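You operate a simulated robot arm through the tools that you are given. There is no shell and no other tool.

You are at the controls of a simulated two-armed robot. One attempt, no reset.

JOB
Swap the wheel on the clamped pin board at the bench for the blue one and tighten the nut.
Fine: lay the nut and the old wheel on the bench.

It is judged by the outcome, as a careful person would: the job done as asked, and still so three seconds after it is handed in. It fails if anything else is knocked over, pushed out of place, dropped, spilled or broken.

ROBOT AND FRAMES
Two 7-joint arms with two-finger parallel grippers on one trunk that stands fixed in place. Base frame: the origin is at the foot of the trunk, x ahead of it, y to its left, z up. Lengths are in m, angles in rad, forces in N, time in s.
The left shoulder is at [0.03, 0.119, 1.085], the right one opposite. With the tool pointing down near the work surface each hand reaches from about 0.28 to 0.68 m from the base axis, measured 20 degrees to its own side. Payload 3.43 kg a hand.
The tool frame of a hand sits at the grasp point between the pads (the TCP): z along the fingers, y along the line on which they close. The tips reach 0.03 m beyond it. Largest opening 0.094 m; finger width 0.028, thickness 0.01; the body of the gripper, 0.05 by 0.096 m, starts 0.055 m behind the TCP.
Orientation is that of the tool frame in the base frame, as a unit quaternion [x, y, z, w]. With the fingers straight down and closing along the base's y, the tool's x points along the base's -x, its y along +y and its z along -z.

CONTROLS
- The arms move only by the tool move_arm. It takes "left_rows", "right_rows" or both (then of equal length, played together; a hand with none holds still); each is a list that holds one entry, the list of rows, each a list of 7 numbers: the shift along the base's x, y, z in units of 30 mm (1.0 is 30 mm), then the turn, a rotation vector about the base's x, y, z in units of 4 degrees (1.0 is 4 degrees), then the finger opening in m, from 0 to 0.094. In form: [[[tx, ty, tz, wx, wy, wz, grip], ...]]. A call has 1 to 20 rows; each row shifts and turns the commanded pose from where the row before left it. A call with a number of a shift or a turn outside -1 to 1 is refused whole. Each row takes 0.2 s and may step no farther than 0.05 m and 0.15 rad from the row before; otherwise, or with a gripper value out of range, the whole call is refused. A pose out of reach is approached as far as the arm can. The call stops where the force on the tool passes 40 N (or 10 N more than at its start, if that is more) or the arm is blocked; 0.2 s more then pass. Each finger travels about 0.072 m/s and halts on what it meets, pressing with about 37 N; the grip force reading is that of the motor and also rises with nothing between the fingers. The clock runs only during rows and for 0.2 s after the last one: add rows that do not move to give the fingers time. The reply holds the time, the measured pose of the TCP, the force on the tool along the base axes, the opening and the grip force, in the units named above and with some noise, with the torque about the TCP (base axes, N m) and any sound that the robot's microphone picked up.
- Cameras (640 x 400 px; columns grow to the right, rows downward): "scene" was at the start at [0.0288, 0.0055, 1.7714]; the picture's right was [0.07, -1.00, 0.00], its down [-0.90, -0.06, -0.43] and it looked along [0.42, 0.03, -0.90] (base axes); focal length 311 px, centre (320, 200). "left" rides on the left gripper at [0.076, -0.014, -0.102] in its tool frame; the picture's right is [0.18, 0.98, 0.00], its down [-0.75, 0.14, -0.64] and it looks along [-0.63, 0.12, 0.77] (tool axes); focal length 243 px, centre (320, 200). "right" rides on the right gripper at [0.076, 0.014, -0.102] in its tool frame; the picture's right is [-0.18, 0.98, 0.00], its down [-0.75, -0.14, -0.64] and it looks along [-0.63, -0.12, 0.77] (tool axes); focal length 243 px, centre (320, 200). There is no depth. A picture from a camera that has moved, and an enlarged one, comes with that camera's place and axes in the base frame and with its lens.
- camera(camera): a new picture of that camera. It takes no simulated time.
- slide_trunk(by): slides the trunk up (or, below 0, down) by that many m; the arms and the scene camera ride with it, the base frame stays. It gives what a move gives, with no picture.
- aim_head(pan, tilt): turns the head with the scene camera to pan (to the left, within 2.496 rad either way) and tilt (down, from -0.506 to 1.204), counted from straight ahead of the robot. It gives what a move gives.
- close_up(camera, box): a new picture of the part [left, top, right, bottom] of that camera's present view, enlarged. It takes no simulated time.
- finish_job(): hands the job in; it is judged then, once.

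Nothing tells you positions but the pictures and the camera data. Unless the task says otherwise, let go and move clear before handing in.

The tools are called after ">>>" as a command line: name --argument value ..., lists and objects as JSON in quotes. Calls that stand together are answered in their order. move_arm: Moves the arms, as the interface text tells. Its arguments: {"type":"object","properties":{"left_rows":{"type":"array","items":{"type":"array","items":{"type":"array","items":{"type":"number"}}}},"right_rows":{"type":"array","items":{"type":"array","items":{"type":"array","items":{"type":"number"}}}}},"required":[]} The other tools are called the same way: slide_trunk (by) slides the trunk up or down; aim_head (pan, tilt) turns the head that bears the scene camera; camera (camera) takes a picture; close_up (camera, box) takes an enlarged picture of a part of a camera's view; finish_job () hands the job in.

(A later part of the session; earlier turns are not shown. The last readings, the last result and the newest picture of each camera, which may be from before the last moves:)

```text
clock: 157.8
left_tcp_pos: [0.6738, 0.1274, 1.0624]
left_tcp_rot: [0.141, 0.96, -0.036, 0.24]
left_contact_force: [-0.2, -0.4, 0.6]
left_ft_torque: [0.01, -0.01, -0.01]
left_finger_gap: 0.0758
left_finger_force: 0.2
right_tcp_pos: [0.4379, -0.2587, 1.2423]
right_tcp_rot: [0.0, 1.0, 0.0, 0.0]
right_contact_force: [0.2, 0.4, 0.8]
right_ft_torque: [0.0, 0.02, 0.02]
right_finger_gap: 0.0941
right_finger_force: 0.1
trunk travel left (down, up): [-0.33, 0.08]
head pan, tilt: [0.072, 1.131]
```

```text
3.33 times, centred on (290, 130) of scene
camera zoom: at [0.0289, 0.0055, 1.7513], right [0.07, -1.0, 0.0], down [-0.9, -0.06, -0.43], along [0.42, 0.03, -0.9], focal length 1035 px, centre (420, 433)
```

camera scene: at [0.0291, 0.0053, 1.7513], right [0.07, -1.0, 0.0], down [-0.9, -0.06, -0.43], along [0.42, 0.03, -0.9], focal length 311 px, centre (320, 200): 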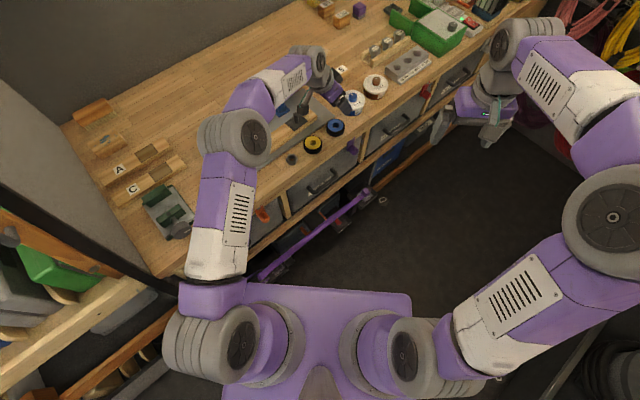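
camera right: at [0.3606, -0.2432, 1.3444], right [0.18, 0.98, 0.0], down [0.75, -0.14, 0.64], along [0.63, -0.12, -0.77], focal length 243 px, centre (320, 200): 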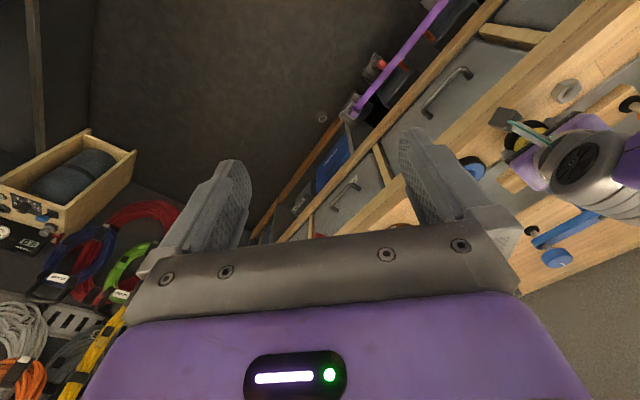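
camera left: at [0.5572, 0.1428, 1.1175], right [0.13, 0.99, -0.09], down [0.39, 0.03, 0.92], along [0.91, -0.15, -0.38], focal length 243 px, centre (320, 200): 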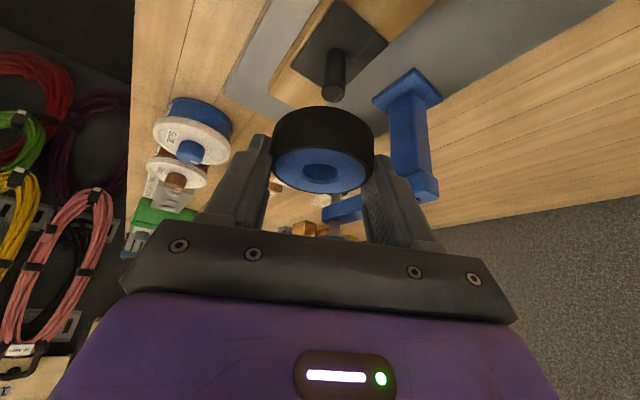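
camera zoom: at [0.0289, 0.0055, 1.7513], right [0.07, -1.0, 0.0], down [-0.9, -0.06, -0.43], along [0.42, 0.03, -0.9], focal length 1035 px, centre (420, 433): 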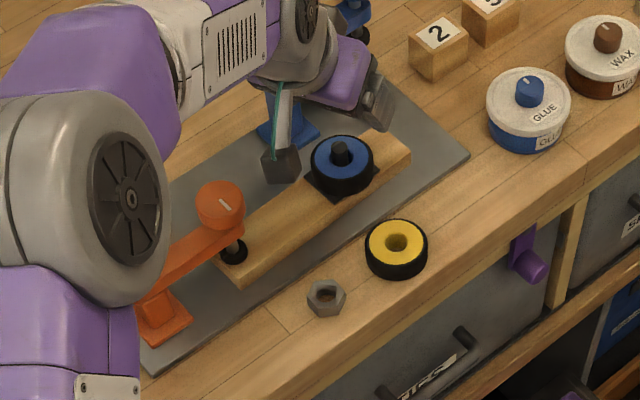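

The blue wheel sits on the pin. Now back to the nut: same hand yaw and position as where I released it, and I check before descending.

>>> move_arm --left_rows '[[[-0.9, 0, 0, 0, 0, 0, 0.06], [-0.9, 0, 0, 0, 0, 0, 0.06], [-0.9, 0, 0, 0, 0, 0, 0.06], [-0.9, 0.05, 0, 0, 0, 0, 0.06], [-0.7, 0.1, 0, 0, 0, 0, 0.06], [0, 0, -0.8, 0, 0, 0, 0.06], [0, 0, -0.8, 0, 0, 0, 0.06], [0, 0, 0, 0, 0, 0, 0.06]]]'

>>> close_up --camera "left" --box '[220, 40, 420, 200]'

```text
clock: 159.6
left_tcp_pos: [0.5438, 0.1307, 1.013]
left_tcp_rot: [0.141, 0.96, -0.035, 0.239]
left_contact_force: [-0.4, 0.0, -0.3]
left_ft_torque: [-0.04, -0.02, 0.01]
left_finger_gap: 0.0599
left_finger_force: 0.1
right_tcp_pos: [0.4368, -0.2572, 1.2425]
right_tcp_rot: [0.001, 1.0, 0.0, 0.0]
right_contact_force: [0.3, -1.2, 0.3]
right_ft_torque: [-0.02, 0.02, -0.01]
right_finger_gap: 0.094
right_finger_force: 0.1
trunk travel left (down, up): [-0.33, 0.08]
head pan, tilt: [0.072, 1.131]
```

```text
2.50 times, centred on (320, 120) of left
camera zoom: at [0.4286, 0.1476, 1.0685], right [0.13, 0.99, -0.09], down [0.39, 0.03, 0.92], along [0.91, -0.15, -0.38], focal length 606 px, centre (320, 400)
```

zoom: 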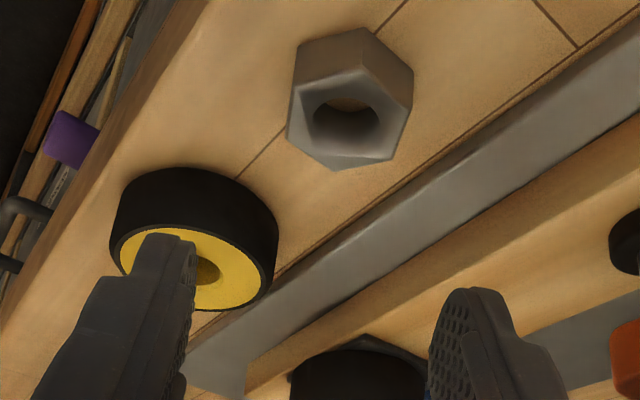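

The nut is where I left it and the yellow wheel is clear of the fingers. I descend and grip.

>>> move_arm --left_rows '[[[0.02, 0.03, -0.6, 0, 0, 0, 0.06], [0, 0, -0.6, 0, 0, 0, 0.06], [0, 0, -0.45, 0, 0, 0, 0.06], [0, 0, -0.25, 0, 0, 0, 0.06], [0, 0, 0, 0, 0, 0, 0.06]]]'

>>> close_up --camera "left" --box '[220, 60, 420, 220]'

```text
clock: 160.8
left_tcp_pos: [0.5454, 0.1328, 0.9556]
left_tcp_rot: [0.141, 0.96, -0.035, 0.239]
left_contact_force: [0.6, 0.5, 1.0]
left_ft_torque: [-0.01, 0.02, 0.02]
left_finger_gap: 0.0599
left_finger_force: 0.0
right_tcp_pos: [0.4363, -0.258, 1.2435]
right_tcp_rot: [0.001, 1.0, 0.0, -0.001]
right_contact_force: [0.4, -0.8, -0.4]
right_ft_torque: [0.0, 0.01, 0.0]
right_finger_gap: 0.0943
right_finger_force: 0.1
trunk travel left (down, up): [-0.33, 0.08]
head pan, tilt: [0.072, 1.131]
```

```text
2.50 times, centred on (320, 140) of left
camera zoom: at [0.43, 0.1494, 1.0119], right [0.13, 0.99, -0.09], down [0.39, 0.03, 0.92], along [0.91, -0.15, -0.38], focal length 606 px, centre (320, 350)
```

zoom: 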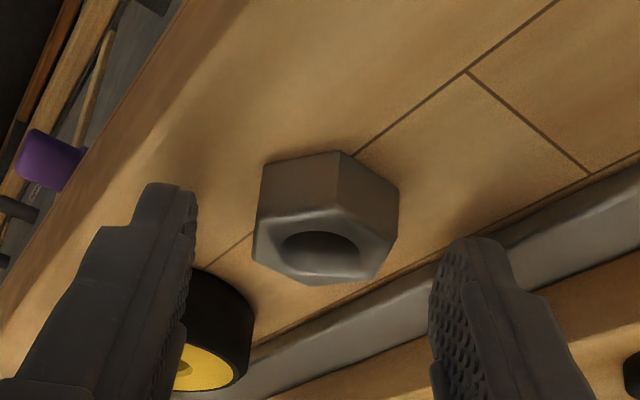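

>>> move_arm --left_rows '[[[0, 0, -0.03, 0, 0, 0, 0.045], [0, 0, 0, 0, 0, 0, 0.025], [0, 0, 0, 0, 0, 0, 0.015], [0, 0, 0, 0, 0, 0, 0.015]]]'

>>> move_arm --left_rows '[[[0, 0, 0.3, 0, 0, 0, 0.015], [0, 0, 0.8, 0, 0, 0, 0.015], [0, 0, 1, 0, 0, 0, 0.015], [0, 0, 1, 0, 0, 0, 0.015], [0, 0, 0.6, 0, 0, 0, 0.015], [0, 0, 0, 0, 0, 0, 0.015]]]'

>>> close_up --camera "left" --box '[220, 60, 420, 220]'

```text
clock: 161.8
left_tcp_pos: [0.5447, 0.1319, 0.9569]
left_tcp_rot: [0.14, 0.96, -0.035, 0.239]
left_contact_force: [0.7, -0.2, 0.0]
left_ft_torque: [0.03, -0.01, 0.01]
left_finger_gap: 0.0311
left_finger_force: 37.0
right_tcp_pos: [0.4376, -0.2566, 1.2422]
right_tcp_rot: [0.0, 1.0, 0.0, 0.0]
right_contact_force: [-0.1, -0.2, 0.2]
right_ft_torque: [0.02, 0.01, -0.01]
right_finger_gap: 0.0939
right_finger_force: 0.1
trunk travel left (down, up): [-0.33, 0.08]
head pan, tilt: [0.072, 1.131]
```

```text
clock: 163.2
left_tcp_pos: [0.5462, 0.131, 1.0663]
left_tcp_rot: [0.141, 0.96, -0.034, 0.238]
left_contact_force: [0.3, 0.7, 0.6]
left_ft_torque: [-0.01, 0.01, -0.03]
left_finger_gap: 0.0312
left_finger_force: 36.8
right_tcp_pos: [0.4375, -0.2573, 1.2413]
right_tcp_rot: [0.0, 1.0, 0.001, 0.0]
right_contact_force: [-0.1, 0.5, -0.4]
right_ft_torque: [0.04, 0.01, 0.0]
right_finger_gap: 0.0941
right_finger_force: 0.0
trunk travel left (down, up): [-0.33, 0.08]
head pan, tilt: [0.072, 1.131]
```

```text
2.50 times, centred on (320, 140) of left
camera zoom: at [0.4304, 0.1491, 1.122], right [0.13, 0.99, -0.09], down [0.39, 0.03, 0.92], along [0.91, -0.15, -0.38], focal length 606 px, centre (320, 350)
```

zoom: 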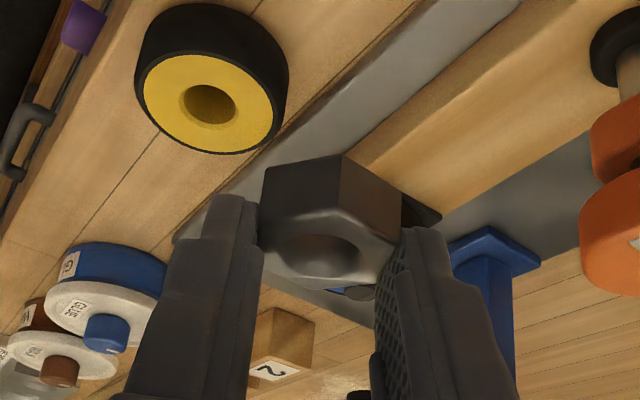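

The nut is in hand. I carry it over the pin, rotating to yaw +43.3° so a full clockwise stroke is available.

>>> move_arm --left_rows '[[[0.288, -0.0278, 0, 0, 0, 1, 0.015], [0.288, -0.0278, 0, 0, 0, 1, 0.015], [0.288, -0.0278, 0, 0, 0, 1, 0.015], [0.288, -0.0278, 0, 0, 0, 1, 0.015], [0.288, -0.0278, 0, 0, 0, 1, 0.015], [0.288, -0.0278, 0, 0, 0, 1, 0.015], [0.288, -0.0278, 0, 0, 0, 1, 0.015], [0.288, -0.0278, 0, 0, 0, 1, 0.015], [0.288, -0.0278, 0, 0, 0, 1, 0.015], [0.288, -0.0278, 0, 0, 0, 1, 0.015], [0.288, -0.0278, 0, 0, 0, 1, 0.015], [0.288, -0.0278, 0, 0, 0, 1, 0.015], [0.288, -0.0278, 0, 0, 0, 1, 0.015], [0.288, -0.0278, 0, 0, 0, 1, 0.015], [0.288, -0.0278, 0, 0, 0, 1, 0.015], [0, 0, 0, 0, 0, 0, 0.015]]]'

>>> close_up --camera "left" --box '[220, 40, 420, 200]'

>>> close_up --camera "scene" --box '[270, 80, 330, 128]'

>>> close_up --camera "right" --box '[500, 110, 600, 190]'

```text
clock: 166.6
left_tcp_pos: [0.6754, 0.121, 1.0674]
left_tcp_rot: [-0.358, 0.902, 0.089, 0.225]
left_contact_force: [-0.2, 0.7, -1.0]
left_ft_torque: [0.01, 0.02, -0.04]
left_finger_gap: 0.031
left_finger_force: 37.2
right_tcp_pos: [0.4379, -0.2573, 1.2419]
right_tcp_rot: [0.0, 1.0, 0.0, 0.0]
right_contact_force: [0.0, -1.0, -0.3]
right_ft_torque: [0.02, -0.01, -0.01]
right_finger_gap: 0.0942
right_finger_force: 0.1
trunk travel left (down, up): [-0.33, 0.08]
head pan, tilt: [0.072, 1.131]
```

```text
2.50 times, centred on (320, 120) of left
camera zoom: at [0.5995, 0.0287, 1.1226], right [-0.79, 0.6, -0.09], down [0.17, 0.35, 0.92], along [0.59, 0.72, -0.38], focal length 606 px, centre (320, 400)
```

zoom: 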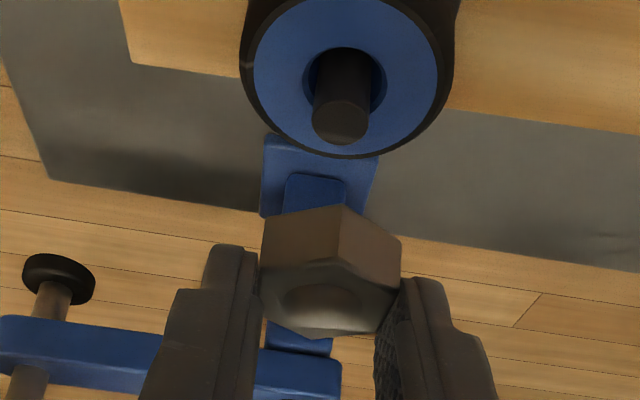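

```text
8.33 times, centred on (300, 104) of scene
camera zoom: at [0.0285, 0.0056, 1.7514], right [0.07, -1.0, 0.0], down [-0.9, -0.06, -0.43], along [0.43, 0.03, -0.9], focal length 2588 px, centre (487, 1000)
```

zoom: 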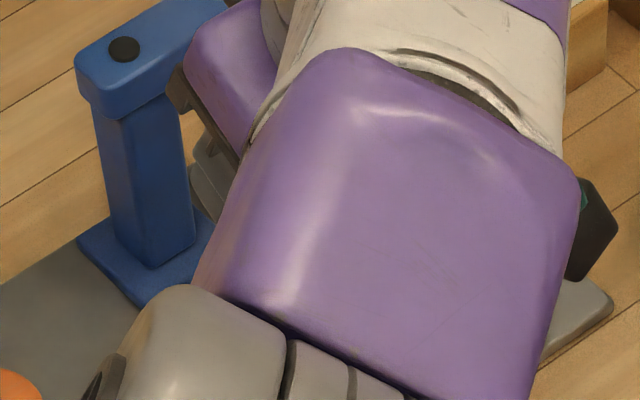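

```text
5.00 times, centred on (550, 150) of right
camera zoom: at [0.3604, -0.2433, 1.3444], right [0.18, 0.98, 0.0], down [0.75, -0.14, 0.64], along [0.63, -0.12, -0.77], focal length 1213 px, centre (-830, 450)
```

zoom: 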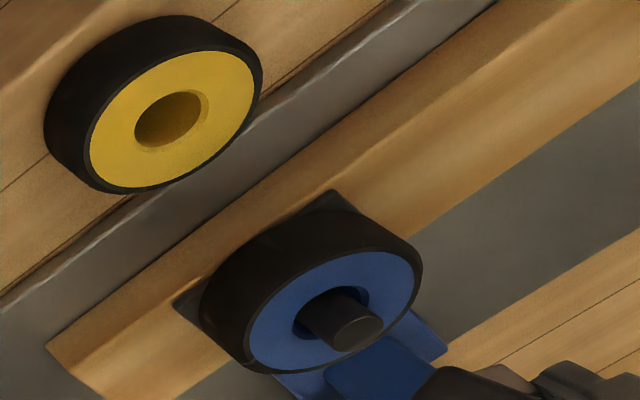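

The nut is over the pin, aligned within about 1 mm by the camera geometry. I lower until it is just above the pin top.

>>> move_arm --left_rows '[[[0, 0, -0.5, 0, 0, 0, 0.015], [0, 0, -0.4, 0, 0, 0, 0.015], [0, 0, -0.2, 0, 0, 0, 0.015], [0, 0, 0, 0, 0, 0, 0.015]]]'

>>> close_up --camera "left" --box '[280, 90, 360, 170]'

>>> close_up --camera "right" --box '[530, 130, 590, 180]'

```text
clock: 167.6
left_tcp_pos: [0.6745, 0.1201, 1.034]
left_tcp_rot: [-0.358, 0.902, 0.089, 0.225]
left_contact_force: [0.1, 0.0, -1.3]
left_ft_torque: [0.01, 0.0, -0.01]
left_finger_gap: 0.0315
left_finger_force: 37.1
right_tcp_pos: [0.4378, -0.2584, 1.2416]
right_tcp_rot: [0.0, 1.0, 0.001, -0.001]
right_contact_force: [-0.5, -0.1, -0.1]
right_ft_torque: [-0.03, -0.04, -0.01]
right_finger_gap: 0.0941
right_finger_force: 0.0
trunk travel left (down, up): [-0.33, 0.08]
head pan, tilt: [0.072, 1.131]
```

```text
5.00 times, centred on (320, 130) of left
camera zoom: at [0.5993, 0.0285, 1.089], right [-0.79, 0.6, -0.09], down [0.17, 0.35, 0.92], along [0.59, 0.71, -0.38], focal length 1213 px, centre (320, 550)
```

zoom: 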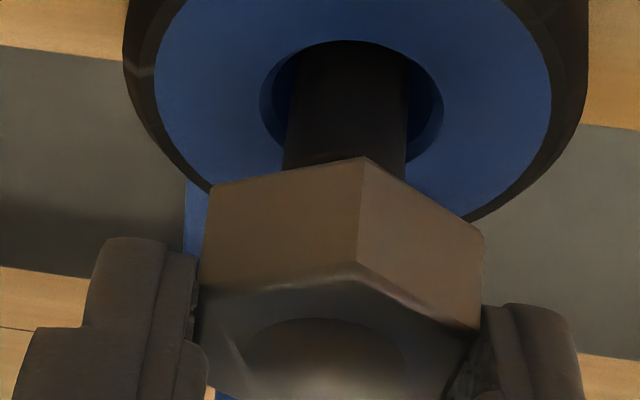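

```text
8.00 times, centred on (560, 155) of right
camera zoom: at [0.3606, -0.2433, 1.3444], right [0.18, 0.98, 0.0], down [0.75, -0.14, 0.64], along [0.63, -0.12, -0.77], focal length 1941 px, centre (-1600, 560)
```

zoom: 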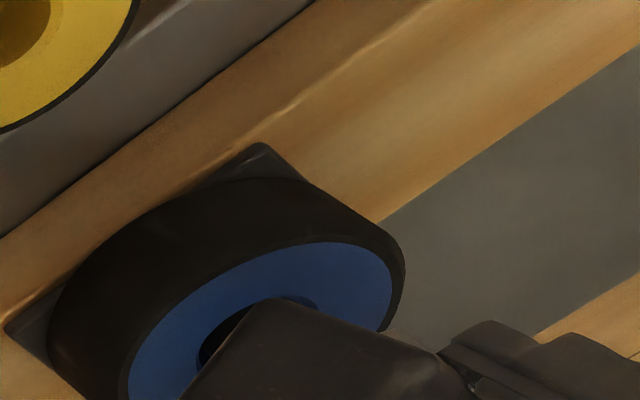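

>>> move_arm --left_rows '[[[0, 0, -0.07, 0, 0, 0, 0.015], [0, 0, -0.07, 0, 0, 0, 0.015], [0, 0, 0, 0, 0, 0, 0.015]]]'

>>> move_arm --left_rows '[[[0, 0, -0.05, 0, 0, 0, 0.015], [0, 0, -0.05, 0, 0, 0, 0.015], [0, 0, 0, 0, 0, 0, 0.015]]]'

>>> close_up --camera "left" --box '[280, 90, 360, 170]'

```text
clock: 168.4
left_tcp_pos: [0.6756, 0.1203, 1.0293]
left_tcp_rot: [-0.358, 0.902, 0.089, 0.225]
left_contact_force: [0.4, 0.2, -1.0]
left_ft_torque: [0.0, -0.01, -0.04]
left_finger_gap: 0.031
left_finger_force: 37.3
right_tcp_pos: [0.4383, -0.2562, 1.2429]
right_tcp_rot: [0.0, 1.0, 0.0, 0.0]
right_contact_force: [-0.4, 0.2, 1.3]
right_ft_torque: [-0.02, 0.01, 0.0]
right_finger_gap: 0.094
right_finger_force: 0.2
trunk travel left (down, up): [-0.33, 0.08]
head pan, tilt: [0.072, 1.131]
```

```text
clock: 169.2
left_tcp_pos: [0.6732, 0.1206, 1.0262]
left_tcp_rot: [-0.357, 0.902, 0.089, 0.225]
left_contact_force: [0.3, -0.1, -0.8]
left_ft_torque: [-0.01, 0.0, 0.0]
left_finger_gap: 0.0312
left_finger_force: 37.3
right_tcp_pos: [0.4385, -0.2567, 1.242]
right_tcp_rot: [0.001, 1.0, 0.0, 0.0]
right_contact_force: [-1.0, -0.1, 0.5]
right_ft_torque: [0.0, -0.01, 0.02]
right_finger_gap: 0.094
right_finger_force: 0.0
trunk travel left (down, up): [-0.33, 0.08]
head pan, tilt: [0.072, 1.131]
```

```text
5.00 times, centred on (320, 130) of left
camera zoom: at [0.5991, 0.0285, 1.0818], right [-0.79, 0.6, -0.09], down [0.17, 0.35, 0.92], along [0.59, 0.71, -0.38], focal length 1213 px, centre (320, 550)
```

zoom: 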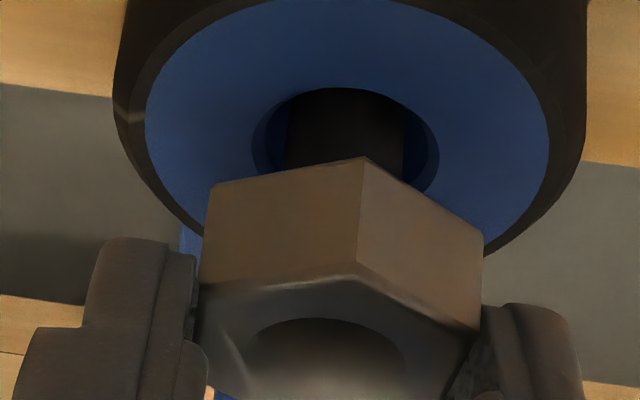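

>>> move_arm --left_rows '[[[0, 0, -0.05, 0, 0, 0, 0.015], [0, 0, -0.05, 0, 0, 0, 0.015], [0, 0, 0, 0, 0, 0, 0.015]]]'

>>> move_arm --left_rows '[[[0, 0, -0.05, 0, 0, 0, 0.015], [0, 0, -0.05, 0, 0, 0, 0.015], [0, 0, 0, 0, 0, 0, 0.015]]]'

>>> close_up --camera "left" --box '[280, 90, 360, 170]'

```text
clock: 170.0
left_tcp_pos: [0.6752, 0.1205, 1.0234]
left_tcp_rot: [-0.357, 0.902, 0.089, 0.225]
left_contact_force: [-0.1, -0.2, -1.1]
left_ft_torque: [0.0, -0.01, 0.01]
left_finger_gap: 0.0313
left_finger_force: 36.9
right_tcp_pos: [0.438, -0.257, 1.2424]
right_tcp_rot: [0.0, 1.0, 0.0, 0.001]
right_contact_force: [0.3, -0.1, -0.1]
right_ft_torque: [0.0, 0.0, -0.02]
right_finger_gap: 0.0941
right_finger_force: 0.0
trunk travel left (down, up): [-0.33, 0.08]
head pan, tilt: [0.072, 1.131]
```

```text
clock: 170.8
left_tcp_pos: [0.673, 0.1193, 1.0226]
left_tcp_rot: [-0.358, 0.901, 0.088, 0.227]
left_contact_force: [-1.7, 0.8, 12.6]
left_ft_torque: [0.21, -0.11, 0.03]
left_finger_gap: 0.0311
left_finger_force: 36.8
right_tcp_pos: [0.4361, -0.2574, 1.2419]
right_tcp_rot: [-0.001, 1.0, 0.0, 0.001]
right_contact_force: [0.6, -0.2, -0.5]
right_ft_torque: [0.01, 0.02, -0.04]
right_finger_gap: 0.0941
right_finger_force: 0.0
trunk travel left (down, up): [-0.33, 0.08]
head pan, tilt: [0.072, 1.131]
```

```text
5.00 times, centred on (320, 130) of left
camera zoom: at [0.599, 0.0283, 1.078], right [-0.79, 0.6, -0.09], down [0.16, 0.35, 0.92], along [0.59, 0.71, -0.38], focal length 1213 px, centre (320, 550)
```

zoom: 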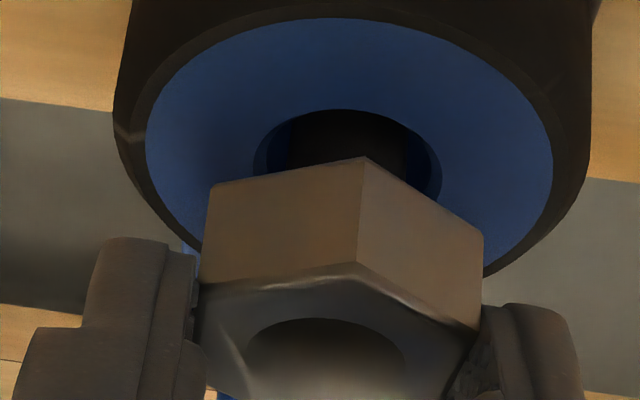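

Contact at nut-bottom height 0.981, which is inside the thread-start zone where it came free earlier. I now turn clockwise 60° with a gentle downward feed.

>>> move_arm --left_rows '[[[-0.008, 0.015, -0.004, 0, 0, -1, 0.015], [-0.008, 0.015, -0.004, 0, 0, -1, 0.015], [-0.008, 0.015, -0.004, 0, 0, -1, 0.015], [-0.008, 0.015, -0.004, 0, 0, -1, 0.015], [-0.008, 0.015, -0.004, 0, 0, -1, 0.015], [-0.008, 0.015, -0.004, 0, 0, -1, 0.015], [-0.008, 0.015, -0.004, 0, 0, -1, 0.015], [-0.008, 0.015, -0.004, 0, 0, -1, 0.015], [0, 0.018, -0.004, 0, 0, -1, 0.015], [0, 0.018, -0.004, 0, 0, -1, 0.015], [0, 0.018, -0.004, 0, 0, -1, 0.015], [0, 0.018, -0.004, 0, 0, -1, 0.015], [0, 0.018, -0.004, 0, 0, -1, 0.015], [0, 0.018, -0.004, 0, 0, -1, 0.015], [0, 0.018, -0.004, 0, 0, -1, 0.015]]]'

>>> close_up --camera "left" --box '[280, 90, 360, 170]'

```text
clock: 174.0
left_tcp_pos: [0.6711, 0.1265, 1.0218]
left_tcp_rot: [0.141, 0.959, -0.036, 0.243]
left_contact_force: [-3.3, 6.9, 22.8]
left_ft_torque: [0.28, -0.28, 0.15]
left_finger_gap: 0.0312
left_finger_force: 36.8
right_tcp_pos: [0.4346, -0.2569, 1.2435]
right_tcp_rot: [-0.001, 1.0, 0.0, 0.001]
right_contact_force: [-0.2, -0.2, 0.2]
right_ft_torque: [0.0, 0.01, -0.05]
right_finger_gap: 0.0941
right_finger_force: 0.1
trunk travel left (down, up): [-0.33, 0.08]
head pan, tilt: [0.072, 1.131]
```

```text
5.00 times, centred on (320, 130) of left
camera zoom: at [0.5558, 0.1451, 1.0773], right [0.13, 0.99, -0.09], down [0.38, 0.03, 0.92], along [0.91, -0.15, -0.38], focal length 1213 px, centre (320, 550)
```

zoom: 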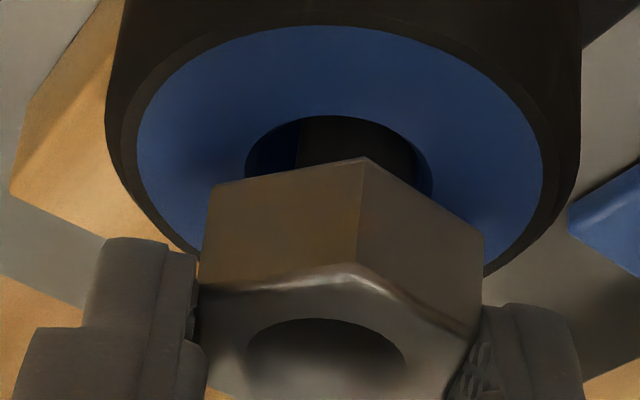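

The nut hasn't dropped onto the thread (23 N upward), and the force/torque pattern suggests it is off-centre by 1–2 mm toward the robot. I lift it slightly, rotate back to +43.3°, and shift the centre about 1.5 mm away.

>>> move_arm --left_rows '[[[0, 0, 0.12, 0, 0, 0, 0.015], [0, 0, 0.12, 0, 0, 0, 0.015], [0.0033, -0.014, 0, 0, 0, 1, 0.015], [0.0033, -0.014, 0, 0, 0, 1, 0.015], [0.0033, -0.014, 0, 0, 0, 1, 0.015], [0.0033, -0.014, 0, 0, 0, 1, 0.015], [0.0033, -0.014, 0, 0, 0, 1, 0.015], [0.0033, -0.014, 0, 0, 0, 1, 0.015], [0.0033, -0.014, 0, 0, 0, 1, 0.015], [0.0033, -0.014, 0, 0, 0, 1, 0.015], [0.0033, -0.014, 0, 0, 0, 1, 0.015], [0.0083, -0.014, 0, 0, 0, 1, 0.015], [0.0083, -0.014, 0, 0, 0, 1, 0.015], [0.0083, -0.014, 0, 0, 0, 1, 0.015], [0.0083, -0.014, 0, 0, 0, 1, 0.015], [0.0083, -0.014, 0, 0, 0, 1, 0.015], [0.0083, -0.014, 0, 0, 0, 1, 0.015], [0, 0, 0, 0, 0, 0, 0.015]]]'

>>> close_up --camera "left" --box '[280, 90, 360, 170]'

```text
clock: 177.8
left_tcp_pos: [0.6746, 0.1222, 1.026]
left_tcp_rot: [-0.358, 0.902, 0.089, 0.225]
left_contact_force: [0.0, -0.4, -1.4]
left_ft_torque: [-0.01, 0.01, 0.0]
left_finger_gap: 0.0312
left_finger_force: 36.9
right_tcp_pos: [0.4366, -0.2578, 1.2429]
right_tcp_rot: [0.0, 1.0, 0.0, 0.001]
right_contact_force: [0.6, 0.0, -0.2]
right_ft_torque: [0.0, 0.05, 0.04]
right_finger_gap: 0.0942
right_finger_force: 0.0
trunk travel left (down, up): [-0.33, 0.08]
head pan, tilt: [0.072, 1.131]
```

```text
5.00 times, centred on (320, 130) of left
camera zoom: at [0.6001, 0.029, 1.0816], right [-0.79, 0.6, -0.09], down [0.17, 0.35, 0.92], along [0.59, 0.72, -0.38], focal length 1213 px, centre (320, 550)
```

zoom: 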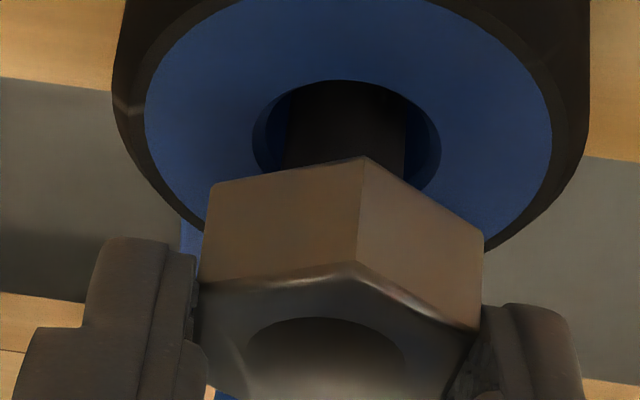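

>>> move_arm --left_rows '[[[0.02, 0.01, -0.05, 0, 0, 0, 0.015], [0, 0, -0.05, 0, 0, 0, 0.015], [0, 0, 0, 0, 0, 0, 0.015]]]'

>>> move_arm --left_rows '[[[0, 0, -0.05, 0, 0, 0, 0.015], [0, 0, -0.03, 0, 0, 0, 0.015], [0, 0, 0, 0, 0, 0, 0.015]]]'

>>> move_arm --left_rows '[[[0, 0, -0.04, 0, 0, 0, 0.015], [0, 0, 0, 0, 0, 0, 0.015]]]'

```text
clock: 178.6
left_tcp_pos: [0.6755, 0.1219, 1.0237]
left_tcp_rot: [-0.358, 0.902, 0.089, 0.224]
left_contact_force: [-0.5, 0.1, -1.1]
left_ft_torque: [0.0, -0.01, -0.01]
left_finger_gap: 0.0313
left_finger_force: 37.3
right_tcp_pos: [0.4366, -0.257, 1.243]
right_tcp_rot: [0.001, 1.0, 0.0, 0.001]
right_contact_force: [-0.8, -0.1, -0.1]
right_ft_torque: [0.02, -0.02, -0.01]
right_finger_gap: 0.094
right_finger_force: 0.1
trunk travel left (down, up): [-0.33, 0.08]
head pan, tilt: [0.072, 1.131]
```

```text
clock: 179.4
left_tcp_pos: [0.6755, 0.122, 1.0192]
left_tcp_rot: [-0.358, 0.902, 0.089, 0.224]
left_contact_force: [0.9, 2.4, -1.5]
left_ft_torque: [-0.2, -0.08, 0.02]
left_finger_gap: 0.0315
left_finger_force: 37.1
right_tcp_pos: [0.4378, -0.2568, 1.2423]
right_tcp_rot: [0.0, 1.0, -0.001, 0.001]
right_contact_force: [-0.4, -0.5, 0.0]
right_ft_torque: [-0.03, 0.02, 0.01]
right_finger_gap: 0.094
right_finger_force: 0.1
trunk travel left (down, up): [-0.33, 0.08]
head pan, tilt: [0.072, 1.131]
```

```text
clock: 180.0
left_tcp_pos: [0.6757, 0.1208, 1.0194]
left_tcp_rot: [-0.358, 0.902, 0.09, 0.225]
left_contact_force: [-0.5, 2.4, -0.2]
left_ft_torque: [-0.11, 0.09, 0.02]
left_finger_gap: 0.0315
left_finger_force: 36.7
right_tcp_pos: [0.4383, -0.2565, 1.2429]
right_tcp_rot: [0.0, 1.0, 0.0, 0.001]
right_contact_force: [0.4, -0.8, 0.1]
right_ft_torque: [0.02, 0.0, 0.03]
right_finger_gap: 0.0942
right_finger_force: 0.1
trunk travel left (down, up): [-0.33, 0.08]
head pan, tilt: [0.072, 1.131]
```

The nut has slipped over the pin top: it is 3 mm lower than before with no resistance. Now a clockwise 60° stroke with a gentle feed.

>>> move_arm --left_rows '[[[-0.008, 0.015, -0.004, 0, 0, -1, 0.015], [-0.008, 0.015, -0.004, 0, 0, -1, 0.015], [-0.008, 0.015, -0.004, 0, 0, -1, 0.015], [-0.008, 0.015, -0.004, 0, 0, -1, 0.015], [-0.008, 0.015, -0.004, 0, 0, -1, 0.015], [-0.008, 0.015, -0.004, 0, 0, -1, 0.015], [-0.008, 0.015, -0.004, 0, 0, -1, 0.015], [-0.008, 0.015, -0.004, 0, 0, -1, 0.015], [0, 0.018, -0.004, 0, 0, -1, 0.015], [0, 0.018, -0.004, 0, 0, -1, 0.015], [0, 0.018, -0.004, 0, 0, -1, 0.015], [0, 0.018, -0.004, 0, 0, -1, 0.015], [0, 0.018, -0.004, 0, 0, -1, 0.015], [0, 0.018, -0.004, 0, 0, -1, 0.015], [0, 0.018, -0.004, 0, 0, -1, 0.015]]]'

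>>> close_up --camera "left" --box '[280, 90, 360, 170]'

```text
clock: 183.2
left_tcp_pos: [0.6753, 0.1275, 1.0175]
left_tcp_rot: [0.142, 0.96, -0.035, 0.239]
left_contact_force: [0.4, 2.1, 2.6]
left_ft_torque: [0.09, 0.04, 0.02]
left_finger_gap: 0.0312
left_finger_force: 37.3
right_tcp_pos: [0.4368, -0.2563, 1.2416]
right_tcp_rot: [0.001, 1.0, 0.0, 0.0]
right_contact_force: [-0.1, 0.0, 1.2]
right_ft_torque: [-0.02, 0.0, 0.03]
right_finger_gap: 0.0941
right_finger_force: 0.1
trunk travel left (down, up): [-0.33, 0.08]
head pan, tilt: [0.072, 1.131]
```

```text
5.00 times, centred on (320, 130) of left
camera zoom: at [0.5587, 0.1454, 1.0735], right [0.13, 0.99, -0.09], down [0.39, 0.03, 0.92], along [0.91, -0.15, -0.38], focal length 1213 px, centre (320, 550)
```

zoom: 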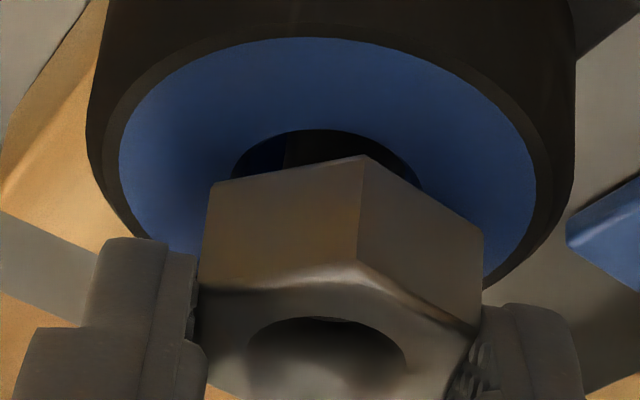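

z followed the feed with low force. I test for thread engagement with a small 1.5 mm upward tug.

>>> move_arm --left_rows '[[[0, 0, 0.05, 0, 0, 0, 0.015], [0, 0, 0.03, 0, 0, 0, 0.015], [0, 0, 0, 0, 0, 0, 0.015]]]'

```text
clock: 184.0
left_tcp_pos: [0.6739, 0.1283, 1.0202]
left_tcp_rot: [0.141, 0.96, -0.035, 0.239]
left_contact_force: [2.3, 0.1, -4.4]
left_ft_torque: [-0.01, -0.27, 0.06]
left_finger_gap: 0.0311
left_finger_force: 37.3
right_tcp_pos: [0.4391, -0.2571, 1.2405]
right_tcp_rot: [0.0, 1.0, -0.001, 0.0]
right_contact_force: [-0.2, 0.5, 0.1]
right_ft_torque: [0.0, 0.01, -0.02]
right_finger_gap: 0.0939
right_finger_force: 0.1
trunk travel left (down, up): [-0.33, 0.08]
head pan, tilt: [0.072, 1.131]
```

There's a 4 N downward pull on the tug, suggesting it's engaged with some play. I go back down and release, then check whether the nut stays up (engaged) or drops.

>>> move_arm --left_rows '[[[0, 0, -0.08, 0, 0, 0, 0.015], [0, 0, 0, 0, 0, 0, 0.04], [0, 0, 0, 0, 0, 0, 0.052], [0, 0, 0, 0, 0, 0, 0.052]]]'

>>> close_up --camera "left" --box '[280, 90, 360, 170]'

```text
clock: 185.0
left_tcp_pos: [0.6735, 0.1282, 1.0175]
left_tcp_rot: [0.141, 0.96, -0.035, 0.239]
left_contact_force: [1.2, -0.5, 0.1]
left_ft_torque: [-0.01, 0.05, 0.0]
left_finger_gap: 0.0518
left_finger_force: 0.1
right_tcp_pos: [0.4385, -0.2586, 1.2424]
right_tcp_rot: [0.0, 1.0, 0.0, -0.001]
right_contact_force: [0.4, 0.5, 0.1]
right_ft_torque: [0.01, -0.01, 0.0]
right_finger_gap: 0.094
right_finger_force: 0.0
trunk travel left (down, up): [-0.33, 0.08]
head pan, tilt: [0.072, 1.131]
```

```text
5.00 times, centred on (320, 130) of left
camera zoom: at [0.5584, 0.1449, 1.0734], right [0.13, 0.99, -0.09], down [0.39, 0.03, 0.92], along [0.91, -0.15, -0.38], focal length 1213 px, centre (320, 550)
```

zoom: 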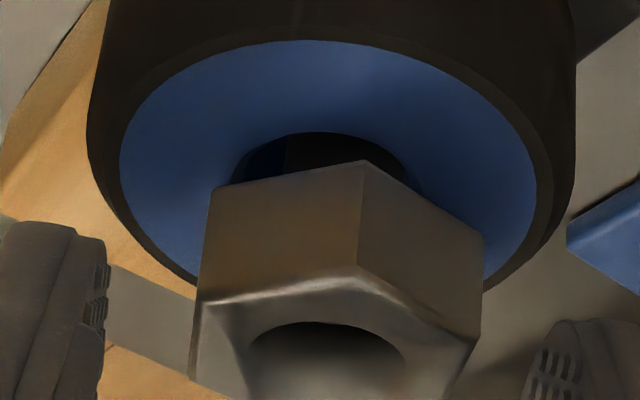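

The nut stays up on its own, so the thread is engaged. I continue ratcheting clockwise: back +60° open, re-grip, turn -60°.

>>> move_arm --left_rows '[[[0.0043, -0.0164, 0, 0, 0, 1, 0.052], [0.0043, -0.0164, 0, 0, 0, 1, 0.052], [0.0043, -0.0164, 0, 0, 0, 1, 0.052], [0.0043, -0.0164, 0, 0, 0, 1, 0.052], [0.0043, -0.0164, 0, 0, 0, 1, 0.052], [0.0043, -0.0164, 0, 0, 0, 1, 0.052], [0.0043, -0.0164, 0, 0, 0, 1, 0.052], [0.0043, -0.0164, 0, 0, 0, 1, 0.052], [0.0043, -0.0164, 0, 0, 0, 1, 0.052], [0.0043, -0.0164, 0, 0, 0, 1, 0.052], [0.0043, -0.0164, 0, 0, 0, 1, 0.052], [0.0043, -0.0164, 0, 0, 0, 1, 0.052], [0.0043, -0.0164, 0, 0, 0, 1, 0.052], [0.0043, -0.0164, 0, 0, 0, 1, 0.052], [0.0043, -0.0164, 0, 0, 0, 1, 0.052], [0, 0, 0, 0, 0, 0, 0.03], [0, 0, 0, 0, 0, 0, 0.015], [0, 0, 0, 0, 0, 0, 0.015]]]'

>>> move_arm --left_rows '[[[-0.008, 0.015, -0.004, 0, 0, -1, 0.015], [-0.008, 0.015, -0.004, 0, 0, -1, 0.015], [-0.008, 0.015, -0.004, 0, 0, -1, 0.015], [-0.008, 0.015, -0.004, 0, 0, -1, 0.015], [-0.008, 0.015, -0.004, 0, 0, -1, 0.015], [-0.008, 0.015, -0.004, 0, 0, -1, 0.015], [-0.008, 0.015, -0.004, 0, 0, -1, 0.015], [-0.008, 0.015, -0.004, 0, 0, -1, 0.015], [0, 0.018, -0.004, 0, 0, -1, 0.015], [0, 0.018, -0.004, 0, 0, -1, 0.015], [0, 0.018, -0.004, 0, 0, -1, 0.015], [0, 0.018, -0.004, 0, 0, -1, 0.015], [0, 0.018, -0.004, 0, 0, -1, 0.015], [0, 0.018, -0.004, 0, 0, -1, 0.015], [0, 0.018, -0.004, 0, 0, -1, 0.015]]]'

>>> close_up --camera "left" --box '[280, 90, 360, 170]'

```text
clock: 188.8
left_tcp_pos: [0.6756, 0.1215, 1.0173]
left_tcp_rot: [-0.359, 0.902, 0.089, 0.225]
left_contact_force: [-1.6, 1.0, 0.8]
left_ft_torque: [0.08, 0.03, -0.01]
left_finger_gap: 0.0313
left_finger_force: 36.6
right_tcp_pos: [0.4381, -0.256, 1.2422]
right_tcp_rot: [0.0, 1.0, 0.0, 0.0]
right_contact_force: [0.8, -0.5, 0.9]
right_ft_torque: [-0.03, -0.02, 0.01]
right_finger_gap: 0.0941
right_finger_force: 0.1
trunk travel left (down, up): [-0.33, 0.08]
head pan, tilt: [0.072, 1.131]
```

```text
clock: 192.0
left_tcp_pos: [0.6724, 0.1271, 1.0166]
left_tcp_rot: [0.143, 0.96, -0.036, 0.239]
left_contact_force: [-2.5, 5.8, 1.6]
left_ft_torque: [0.18, 0.09, 0.03]
left_finger_gap: 0.0309
left_finger_force: 37.2
right_tcp_pos: [0.4366, -0.256, 1.243]
right_tcp_rot: [0.0, 1.0, 0.0, 0.0]
right_contact_force: [-0.8, -0.1, -0.4]
right_ft_torque: [0.0, -0.05, 0.0]
right_finger_gap: 0.0938
right_finger_force: 0.0
trunk travel left (down, up): [-0.33, 0.08]
head pan, tilt: [0.072, 1.131]
```

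```text
5.00 times, centred on (320, 130) of left
camera zoom: at [0.5583, 0.1451, 1.072], right [0.13, 0.99, -0.09], down [0.39, 0.03, 0.92], along [0.91, -0.15, -0.38], focal length 1213 px, centre (320, 550)
```

zoom: 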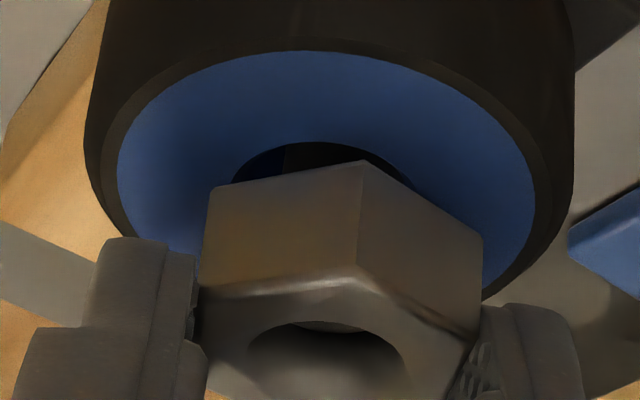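

It is descending as expected, with low forces. I run two more cycles.

>>> move_arm --left_rows '[[[0, 0, 0, 0, 0, 0, 0.052], [0, 0, 0, 0, 0, 0, 0.052], [0.0043, -0.0164, 0, 0, 0, 1, 0.052], [0.0043, -0.0164, 0, 0, 0, 1, 0.052], [0.0043, -0.0164, 0, 0, 0, 1, 0.052], [0.0043, -0.0164, 0, 0, 0, 1, 0.052], [0.0043, -0.0164, 0, 0, 0, 1, 0.052], [0.0043, -0.0164, 0, 0, 0, 1, 0.052], [0.0043, -0.0164, 0, 0, 0, 1, 0.052], [0.0043, -0.0164, 0, 0, 0, 1, 0.052], [0.0043, -0.0164, 0, 0, 0, 1, 0.052], [0.0043, -0.0164, 0, 0, 0, 1, 0.052], [0.0043, -0.0164, 0, 0, 0, 1, 0.052], [0.0043, -0.0164, 0, 0, 0, 1, 0.052], [0.0043, -0.0164, 0, 0, 0, 1, 0.052], [0.0043, -0.0164, 0, 0, 0, 1, 0.052], [0.0043, -0.0164, 0, 0, 0, 1, 0.052], [0, 0, 0, 0, 0, 0, 0.03], [0, 0, 0, 0, 0, 0, 0.015], [0, 0, 0, 0, 0, 0, 0.015]]]'

>>> move_arm --left_rows '[[[-0.008, 0.015, -0.004, 0, 0, -1, 0.015], [-0.008, 0.015, -0.004, 0, 0, -1, 0.015], [-0.008, 0.015, -0.004, 0, 0, -1, 0.015], [-0.008, 0.015, -0.004, 0, 0, -1, 0.015], [-0.008, 0.015, -0.004, 0, 0, -1, 0.015], [-0.008, 0.015, -0.004, 0, 0, -1, 0.015], [-0.008, 0.015, -0.004, 0, 0, -1, 0.015], [-0.008, 0.015, -0.004, 0, 0, -1, 0.015], [0, 0.018, -0.004, 0, 0, -1, 0.015], [0, 0.018, -0.004, 0, 0, -1, 0.015], [0, 0.018, -0.004, 0, 0, -1, 0.015], [0, 0.018, -0.004, 0, 0, -1, 0.015], [0, 0.018, -0.004, 0, 0, -1, 0.015], [0, 0.018, -0.004, 0, 0, -1, 0.015], [0, 0.018, -0.004, 0, 0, -1, 0.015]]]'

>>> close_up --camera "left" --box '[280, 90, 360, 170]'

```text
clock: 196.2
left_tcp_pos: [0.6745, 0.1207, 1.0179]
left_tcp_rot: [-0.358, 0.902, 0.09, 0.225]
left_contact_force: [-2.2, 2.5, 0.5]
left_ft_torque: [0.08, 0.07, 0.02]
left_finger_gap: 0.0315
left_finger_force: 36.8
right_tcp_pos: [0.4364, -0.2571, 1.242]
right_tcp_rot: [0.0, 1.0, 0.0, 0.001]
right_contact_force: [0.8, 0.7, -0.3]
right_ft_torque: [-0.01, 0.03, 0.0]
right_finger_gap: 0.0939
right_finger_force: 0.0
trunk travel left (down, up): [-0.33, 0.08]
head pan, tilt: [0.072, 1.131]
```

```text
clock: 199.4
left_tcp_pos: [0.6733, 0.1289, 1.0157]
left_tcp_rot: [0.141, 0.96, -0.035, 0.24]
left_contact_force: [-6.4, 9.9, 1.2]
left_ft_torque: [0.29, 0.15, 0.05]
left_finger_gap: 0.031
left_finger_force: 36.9
right_tcp_pos: [0.4373, -0.2557, 1.243]
right_tcp_rot: [0.0, 1.0, -0.001, 0.001]
right_contact_force: [1.1, -0.4, 0.5]
right_ft_torque: [0.02, 0.0, -0.01]
right_finger_gap: 0.0941
right_finger_force: 0.1
trunk travel left (down, up): [-0.33, 0.08]
head pan, tilt: [0.072, 1.131]
```

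```text
5.00 times, centred on (320, 130) of left
camera zoom: at [0.5578, 0.1449, 1.0709], right [0.13, 0.99, -0.09], down [0.39, 0.03, 0.92], along [0.91, -0.15, -0.38], focal length 1213 px, centre (320, 550)
```

zoom: 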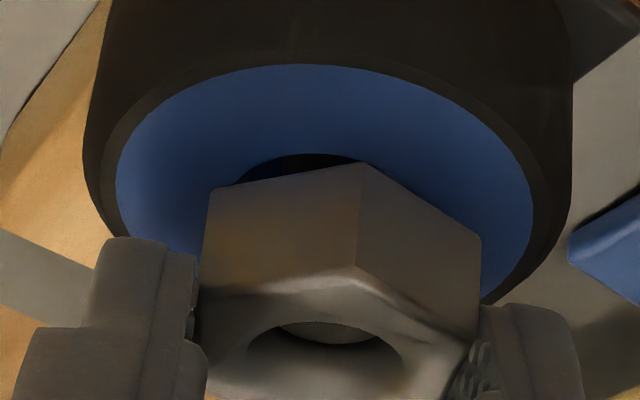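

It is down further, and the pin end is now visible in the nut's bore. Lateral force is creeping up, so I trim the centre slightly and continue.

>>> move_arm --left_rows '[[[0, 0, 0, 0, 0, 0, 0.052], [0, 0, 0, 0, 0, 0, 0.052], [0.0025, -0.0137, 0, 0, 0, 1, 0.052], [0.0025, -0.0137, 0, 0, 0, 1, 0.052], [0.0025, -0.0137, 0, 0, 0, 1, 0.052], [0.0025, -0.0137, 0, 0, 0, 1, 0.052], [0.0025, -0.0137, 0, 0, 0, 1, 0.052], [0.0025, -0.0137, 0, 0, 0, 1, 0.052], [0.0025, -0.0137, 0, 0, 0, 1, 0.052], [0.0025, -0.0137, 0, 0, 0, 1, 0.052], [0.0025, -0.0137, 0, 0, 0, 1, 0.052], [0.0025, -0.0137, 0, 0, 0, 1, 0.052], [0.0025, -0.0137, 0, 0, 0, 1, 0.052], [0.0025, -0.0137, 0, 0, 0, 1, 0.052], [0.0025, -0.0137, 0, 0, 0, 1, 0.052], [0.0025, -0.0137, 0, 0, 0, 1, 0.052], [0.0025, -0.0137, 0, 0, 0, 1, 0.052], [0, 0, 0, 0, 0, 0, 0.03], [0, 0, 0, 0, 0, 0, 0.015], [0, 0, 0, 0, 0, 0, 0.015]]]'

>>> move_arm --left_rows '[[[-0.008, 0.015, -0.004, 0, 0, -1, 0.015], [-0.008, 0.015, -0.004, 0, 0, -1, 0.015], [-0.008, 0.015, -0.004, 0, 0, -1, 0.015], [-0.008, 0.015, -0.004, 0, 0, -1, 0.015], [-0.008, 0.015, -0.004, 0, 0, -1, 0.015], [-0.008, 0.015, -0.004, 0, 0, -1, 0.015], [-0.008, 0.015, -0.004, 0, 0, -1, 0.015], [-0.008, 0.015, -0.004, 0, 0, -1, 0.015], [0, 0.018, -0.004, 0, 0, -1, 0.015], [0, 0.018, -0.004, 0, 0, -1, 0.015], [0, 0.018, -0.004, 0, 0, -1, 0.015], [0, 0.018, -0.004, 0, 0, -1, 0.015], [0, 0.018, -0.004, 0, 0, -1, 0.015], [0, 0.018, -0.004, 0, 0, -1, 0.015], [0, 0.018, -0.004, 0, 0, -1, 0.015]]]'

>>> close_up --camera "left" --box '[280, 90, 360, 170]'

```text
clock: 203.6
left_tcp_pos: [0.6746, 0.1198, 1.0149]
left_tcp_rot: [-0.358, 0.902, 0.09, 0.225]
left_contact_force: [0.2, -0.3, 0.8]
left_ft_torque: [0.04, 0.02, -0.01]
left_finger_gap: 0.0311
left_finger_force: 36.6
right_tcp_pos: [0.4363, -0.2565, 1.2418]
right_tcp_rot: [-0.001, 1.0, -0.001, -0.001]
right_contact_force: [-0.1, 0.3, 0.6]
right_ft_torque: [0.02, -0.01, -0.01]
right_finger_gap: 0.0941
right_finger_force: 0.0
trunk travel left (down, up): [-0.33, 0.08]
head pan, tilt: [0.072, 1.131]
```

```text
clock: 206.8
left_tcp_pos: [0.6747, 0.1266, 1.0124]
left_tcp_rot: [0.142, 0.96, -0.036, 0.239]
left_contact_force: [-2.4, 3.6, 0.9]
left_ft_torque: [0.16, 0.03, 0.03]
left_finger_gap: 0.0311
left_finger_force: 36.8
right_tcp_pos: [0.4366, -0.2562, 1.2425]
right_tcp_rot: [0.001, 1.0, 0.001, 0.0]
right_contact_force: [0.3, -0.8, 0.3]
right_ft_torque: [-0.03, 0.0, -0.02]
right_finger_gap: 0.0941
right_finger_force: 0.1
trunk travel left (down, up): [-0.33, 0.08]
head pan, tilt: [0.072, 1.131]
```

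```text
5.00 times, centred on (320, 130) of left
camera zoom: at [0.5583, 0.1448, 1.0692], right [0.13, 0.99, -0.09], down [0.39, 0.03, 0.92], along [0.91, -0.15, -0.38], focal length 1213 px, centre (320, 550)
```

zoom: 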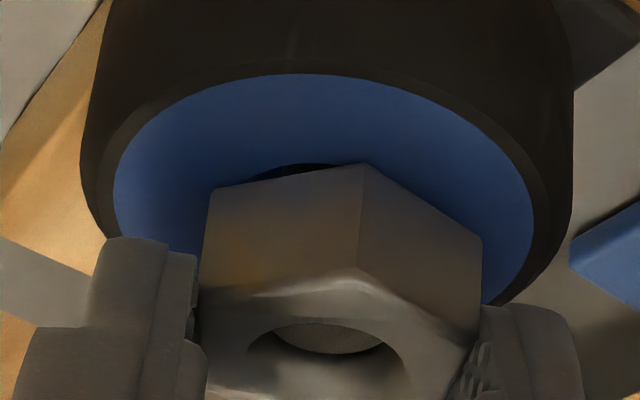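

Two to three strokes remain. I raise my grip 2 mm on the way back so the tips won't touch the wheel, and continue.

>>> move_arm --left_rows '[[[0, 0, 0, 0, 0, 0, 0.052], [0, 0, 0.06, 0, 0, 0, 0.052], [0.0043, -0.0164, 0, 0, 0, 1, 0.052], [0.0043, -0.0164, 0, 0, 0, 1, 0.052], [0.0043, -0.0164, 0, 0, 0, 1, 0.052], [0.0043, -0.0164, 0, 0, 0, 1, 0.052], [0.0043, -0.0164, 0, 0, 0, 1, 0.052], [0.0043, -0.0164, 0, 0, 0, 1, 0.052], [0.0043, -0.0164, 0, 0, 0, 1, 0.052], [0.0043, -0.0164, 0, 0, 0, 1, 0.052], [0.0043, -0.0164, 0, 0, 0, 1, 0.052], [0.0043, -0.0164, 0, 0, 0, 1, 0.052], [0.0043, -0.0164, 0, 0, 0, 1, 0.052], [0.0043, -0.0164, 0, 0, 0, 1, 0.052], [0.0043, -0.0164, 0, 0, 0, 1, 0.052], [0.0043, -0.0164, 0, 0, 0, 1, 0.052], [0.0043, -0.0164, 0, 0, 0, 1, 0.052], [0, 0, 0, 0, 0, 0, 0.03], [0, 0, 0, 0, 0, 0, 0.015], [0, 0, 0, 0, 0, 0, 0.015]]]'

>>> move_arm --left_rows '[[[-0.008, 0.015, -0.004, 0, 0, -1, 0.015], [-0.008, 0.015, -0.004, 0, 0, -1, 0.015], [-0.008, 0.015, -0.004, 0, 0, -1, 0.015], [-0.008, 0.015, -0.004, 0, 0, -1, 0.015], [-0.008, 0.015, -0.004, 0, 0, -1, 0.015], [-0.008, 0.015, -0.004, 0, 0, -1, 0.015], [-0.008, 0.015, -0.004, 0, 0, -1, 0.015], [-0.008, 0.015, -0.004, 0, 0, -1, 0.015], [0, 0.018, -0.004, 0, 0, -1, 0.015], [0, 0.018, -0.004, 0, 0, -1, 0.015], [0, 0.018, -0.004, 0, 0, -1, 0.015], [0, 0.018, -0.004, 0, 0, -1, 0.015], [0, 0.018, -0.004, 0, 0, -1, 0.015], [0, 0.018, -0.004, 0, 0, -1, 0.015], [0, 0.018, -0.004, 0, 0, -1, 0.015]]]'

>>> close_up --camera "left" --box '[280, 90, 360, 170]'

```text
clock: 211.0
left_tcp_pos: [0.6748, 0.119, 1.0141]
left_tcp_rot: [-0.358, 0.902, 0.089, 0.224]
left_contact_force: [-1.0, 0.3, 0.9]
left_ft_torque: [0.07, 0.09, 0.0]
left_finger_gap: 0.0312
left_finger_force: 36.6
right_tcp_pos: [0.4382, -0.2567, 1.2423]
right_tcp_rot: [0.0, 1.0, 0.0, 0.0]
right_contact_force: [-0.6, 0.0, -0.3]
right_ft_torque: [0.03, -0.01, 0.0]
right_finger_gap: 0.0942
right_finger_force: 0.1
trunk travel left (down, up): [-0.33, 0.08]
head pan, tilt: [0.072, 1.131]
```

```text
clock: 214.2
left_tcp_pos: [0.6727, 0.1273, 1.0146]
left_tcp_rot: [0.14, 0.96, -0.035, 0.241]
left_contact_force: [-2.9, 8.6, 1.3]
left_ft_torque: [0.32, 0.11, 0.03]
left_finger_gap: 0.0314
left_finger_force: 37.2
right_tcp_pos: [0.4364, -0.2552, 1.2417]
right_tcp_rot: [0.0, 1.0, -0.002, 0.0]
right_contact_force: [-0.2, 0.7, -1.0]
right_ft_torque: [-0.01, 0.0, 0.03]
right_finger_gap: 0.0942
right_finger_force: 0.2
trunk travel left (down, up): [-0.33, 0.08]
head pan, tilt: [0.072, 1.131]
```

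```text
5.00 times, centred on (320, 130) of left
camera zoom: at [0.5578, 0.1447, 1.0696], right [0.13, 0.99, -0.09], down [0.39, 0.03, 0.92], along [0.91, -0.15, -0.38], focal length 1213 px, centre (320, 550)
```

zoom: 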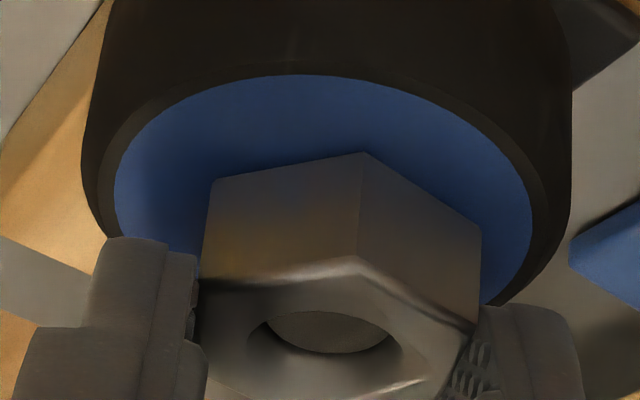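

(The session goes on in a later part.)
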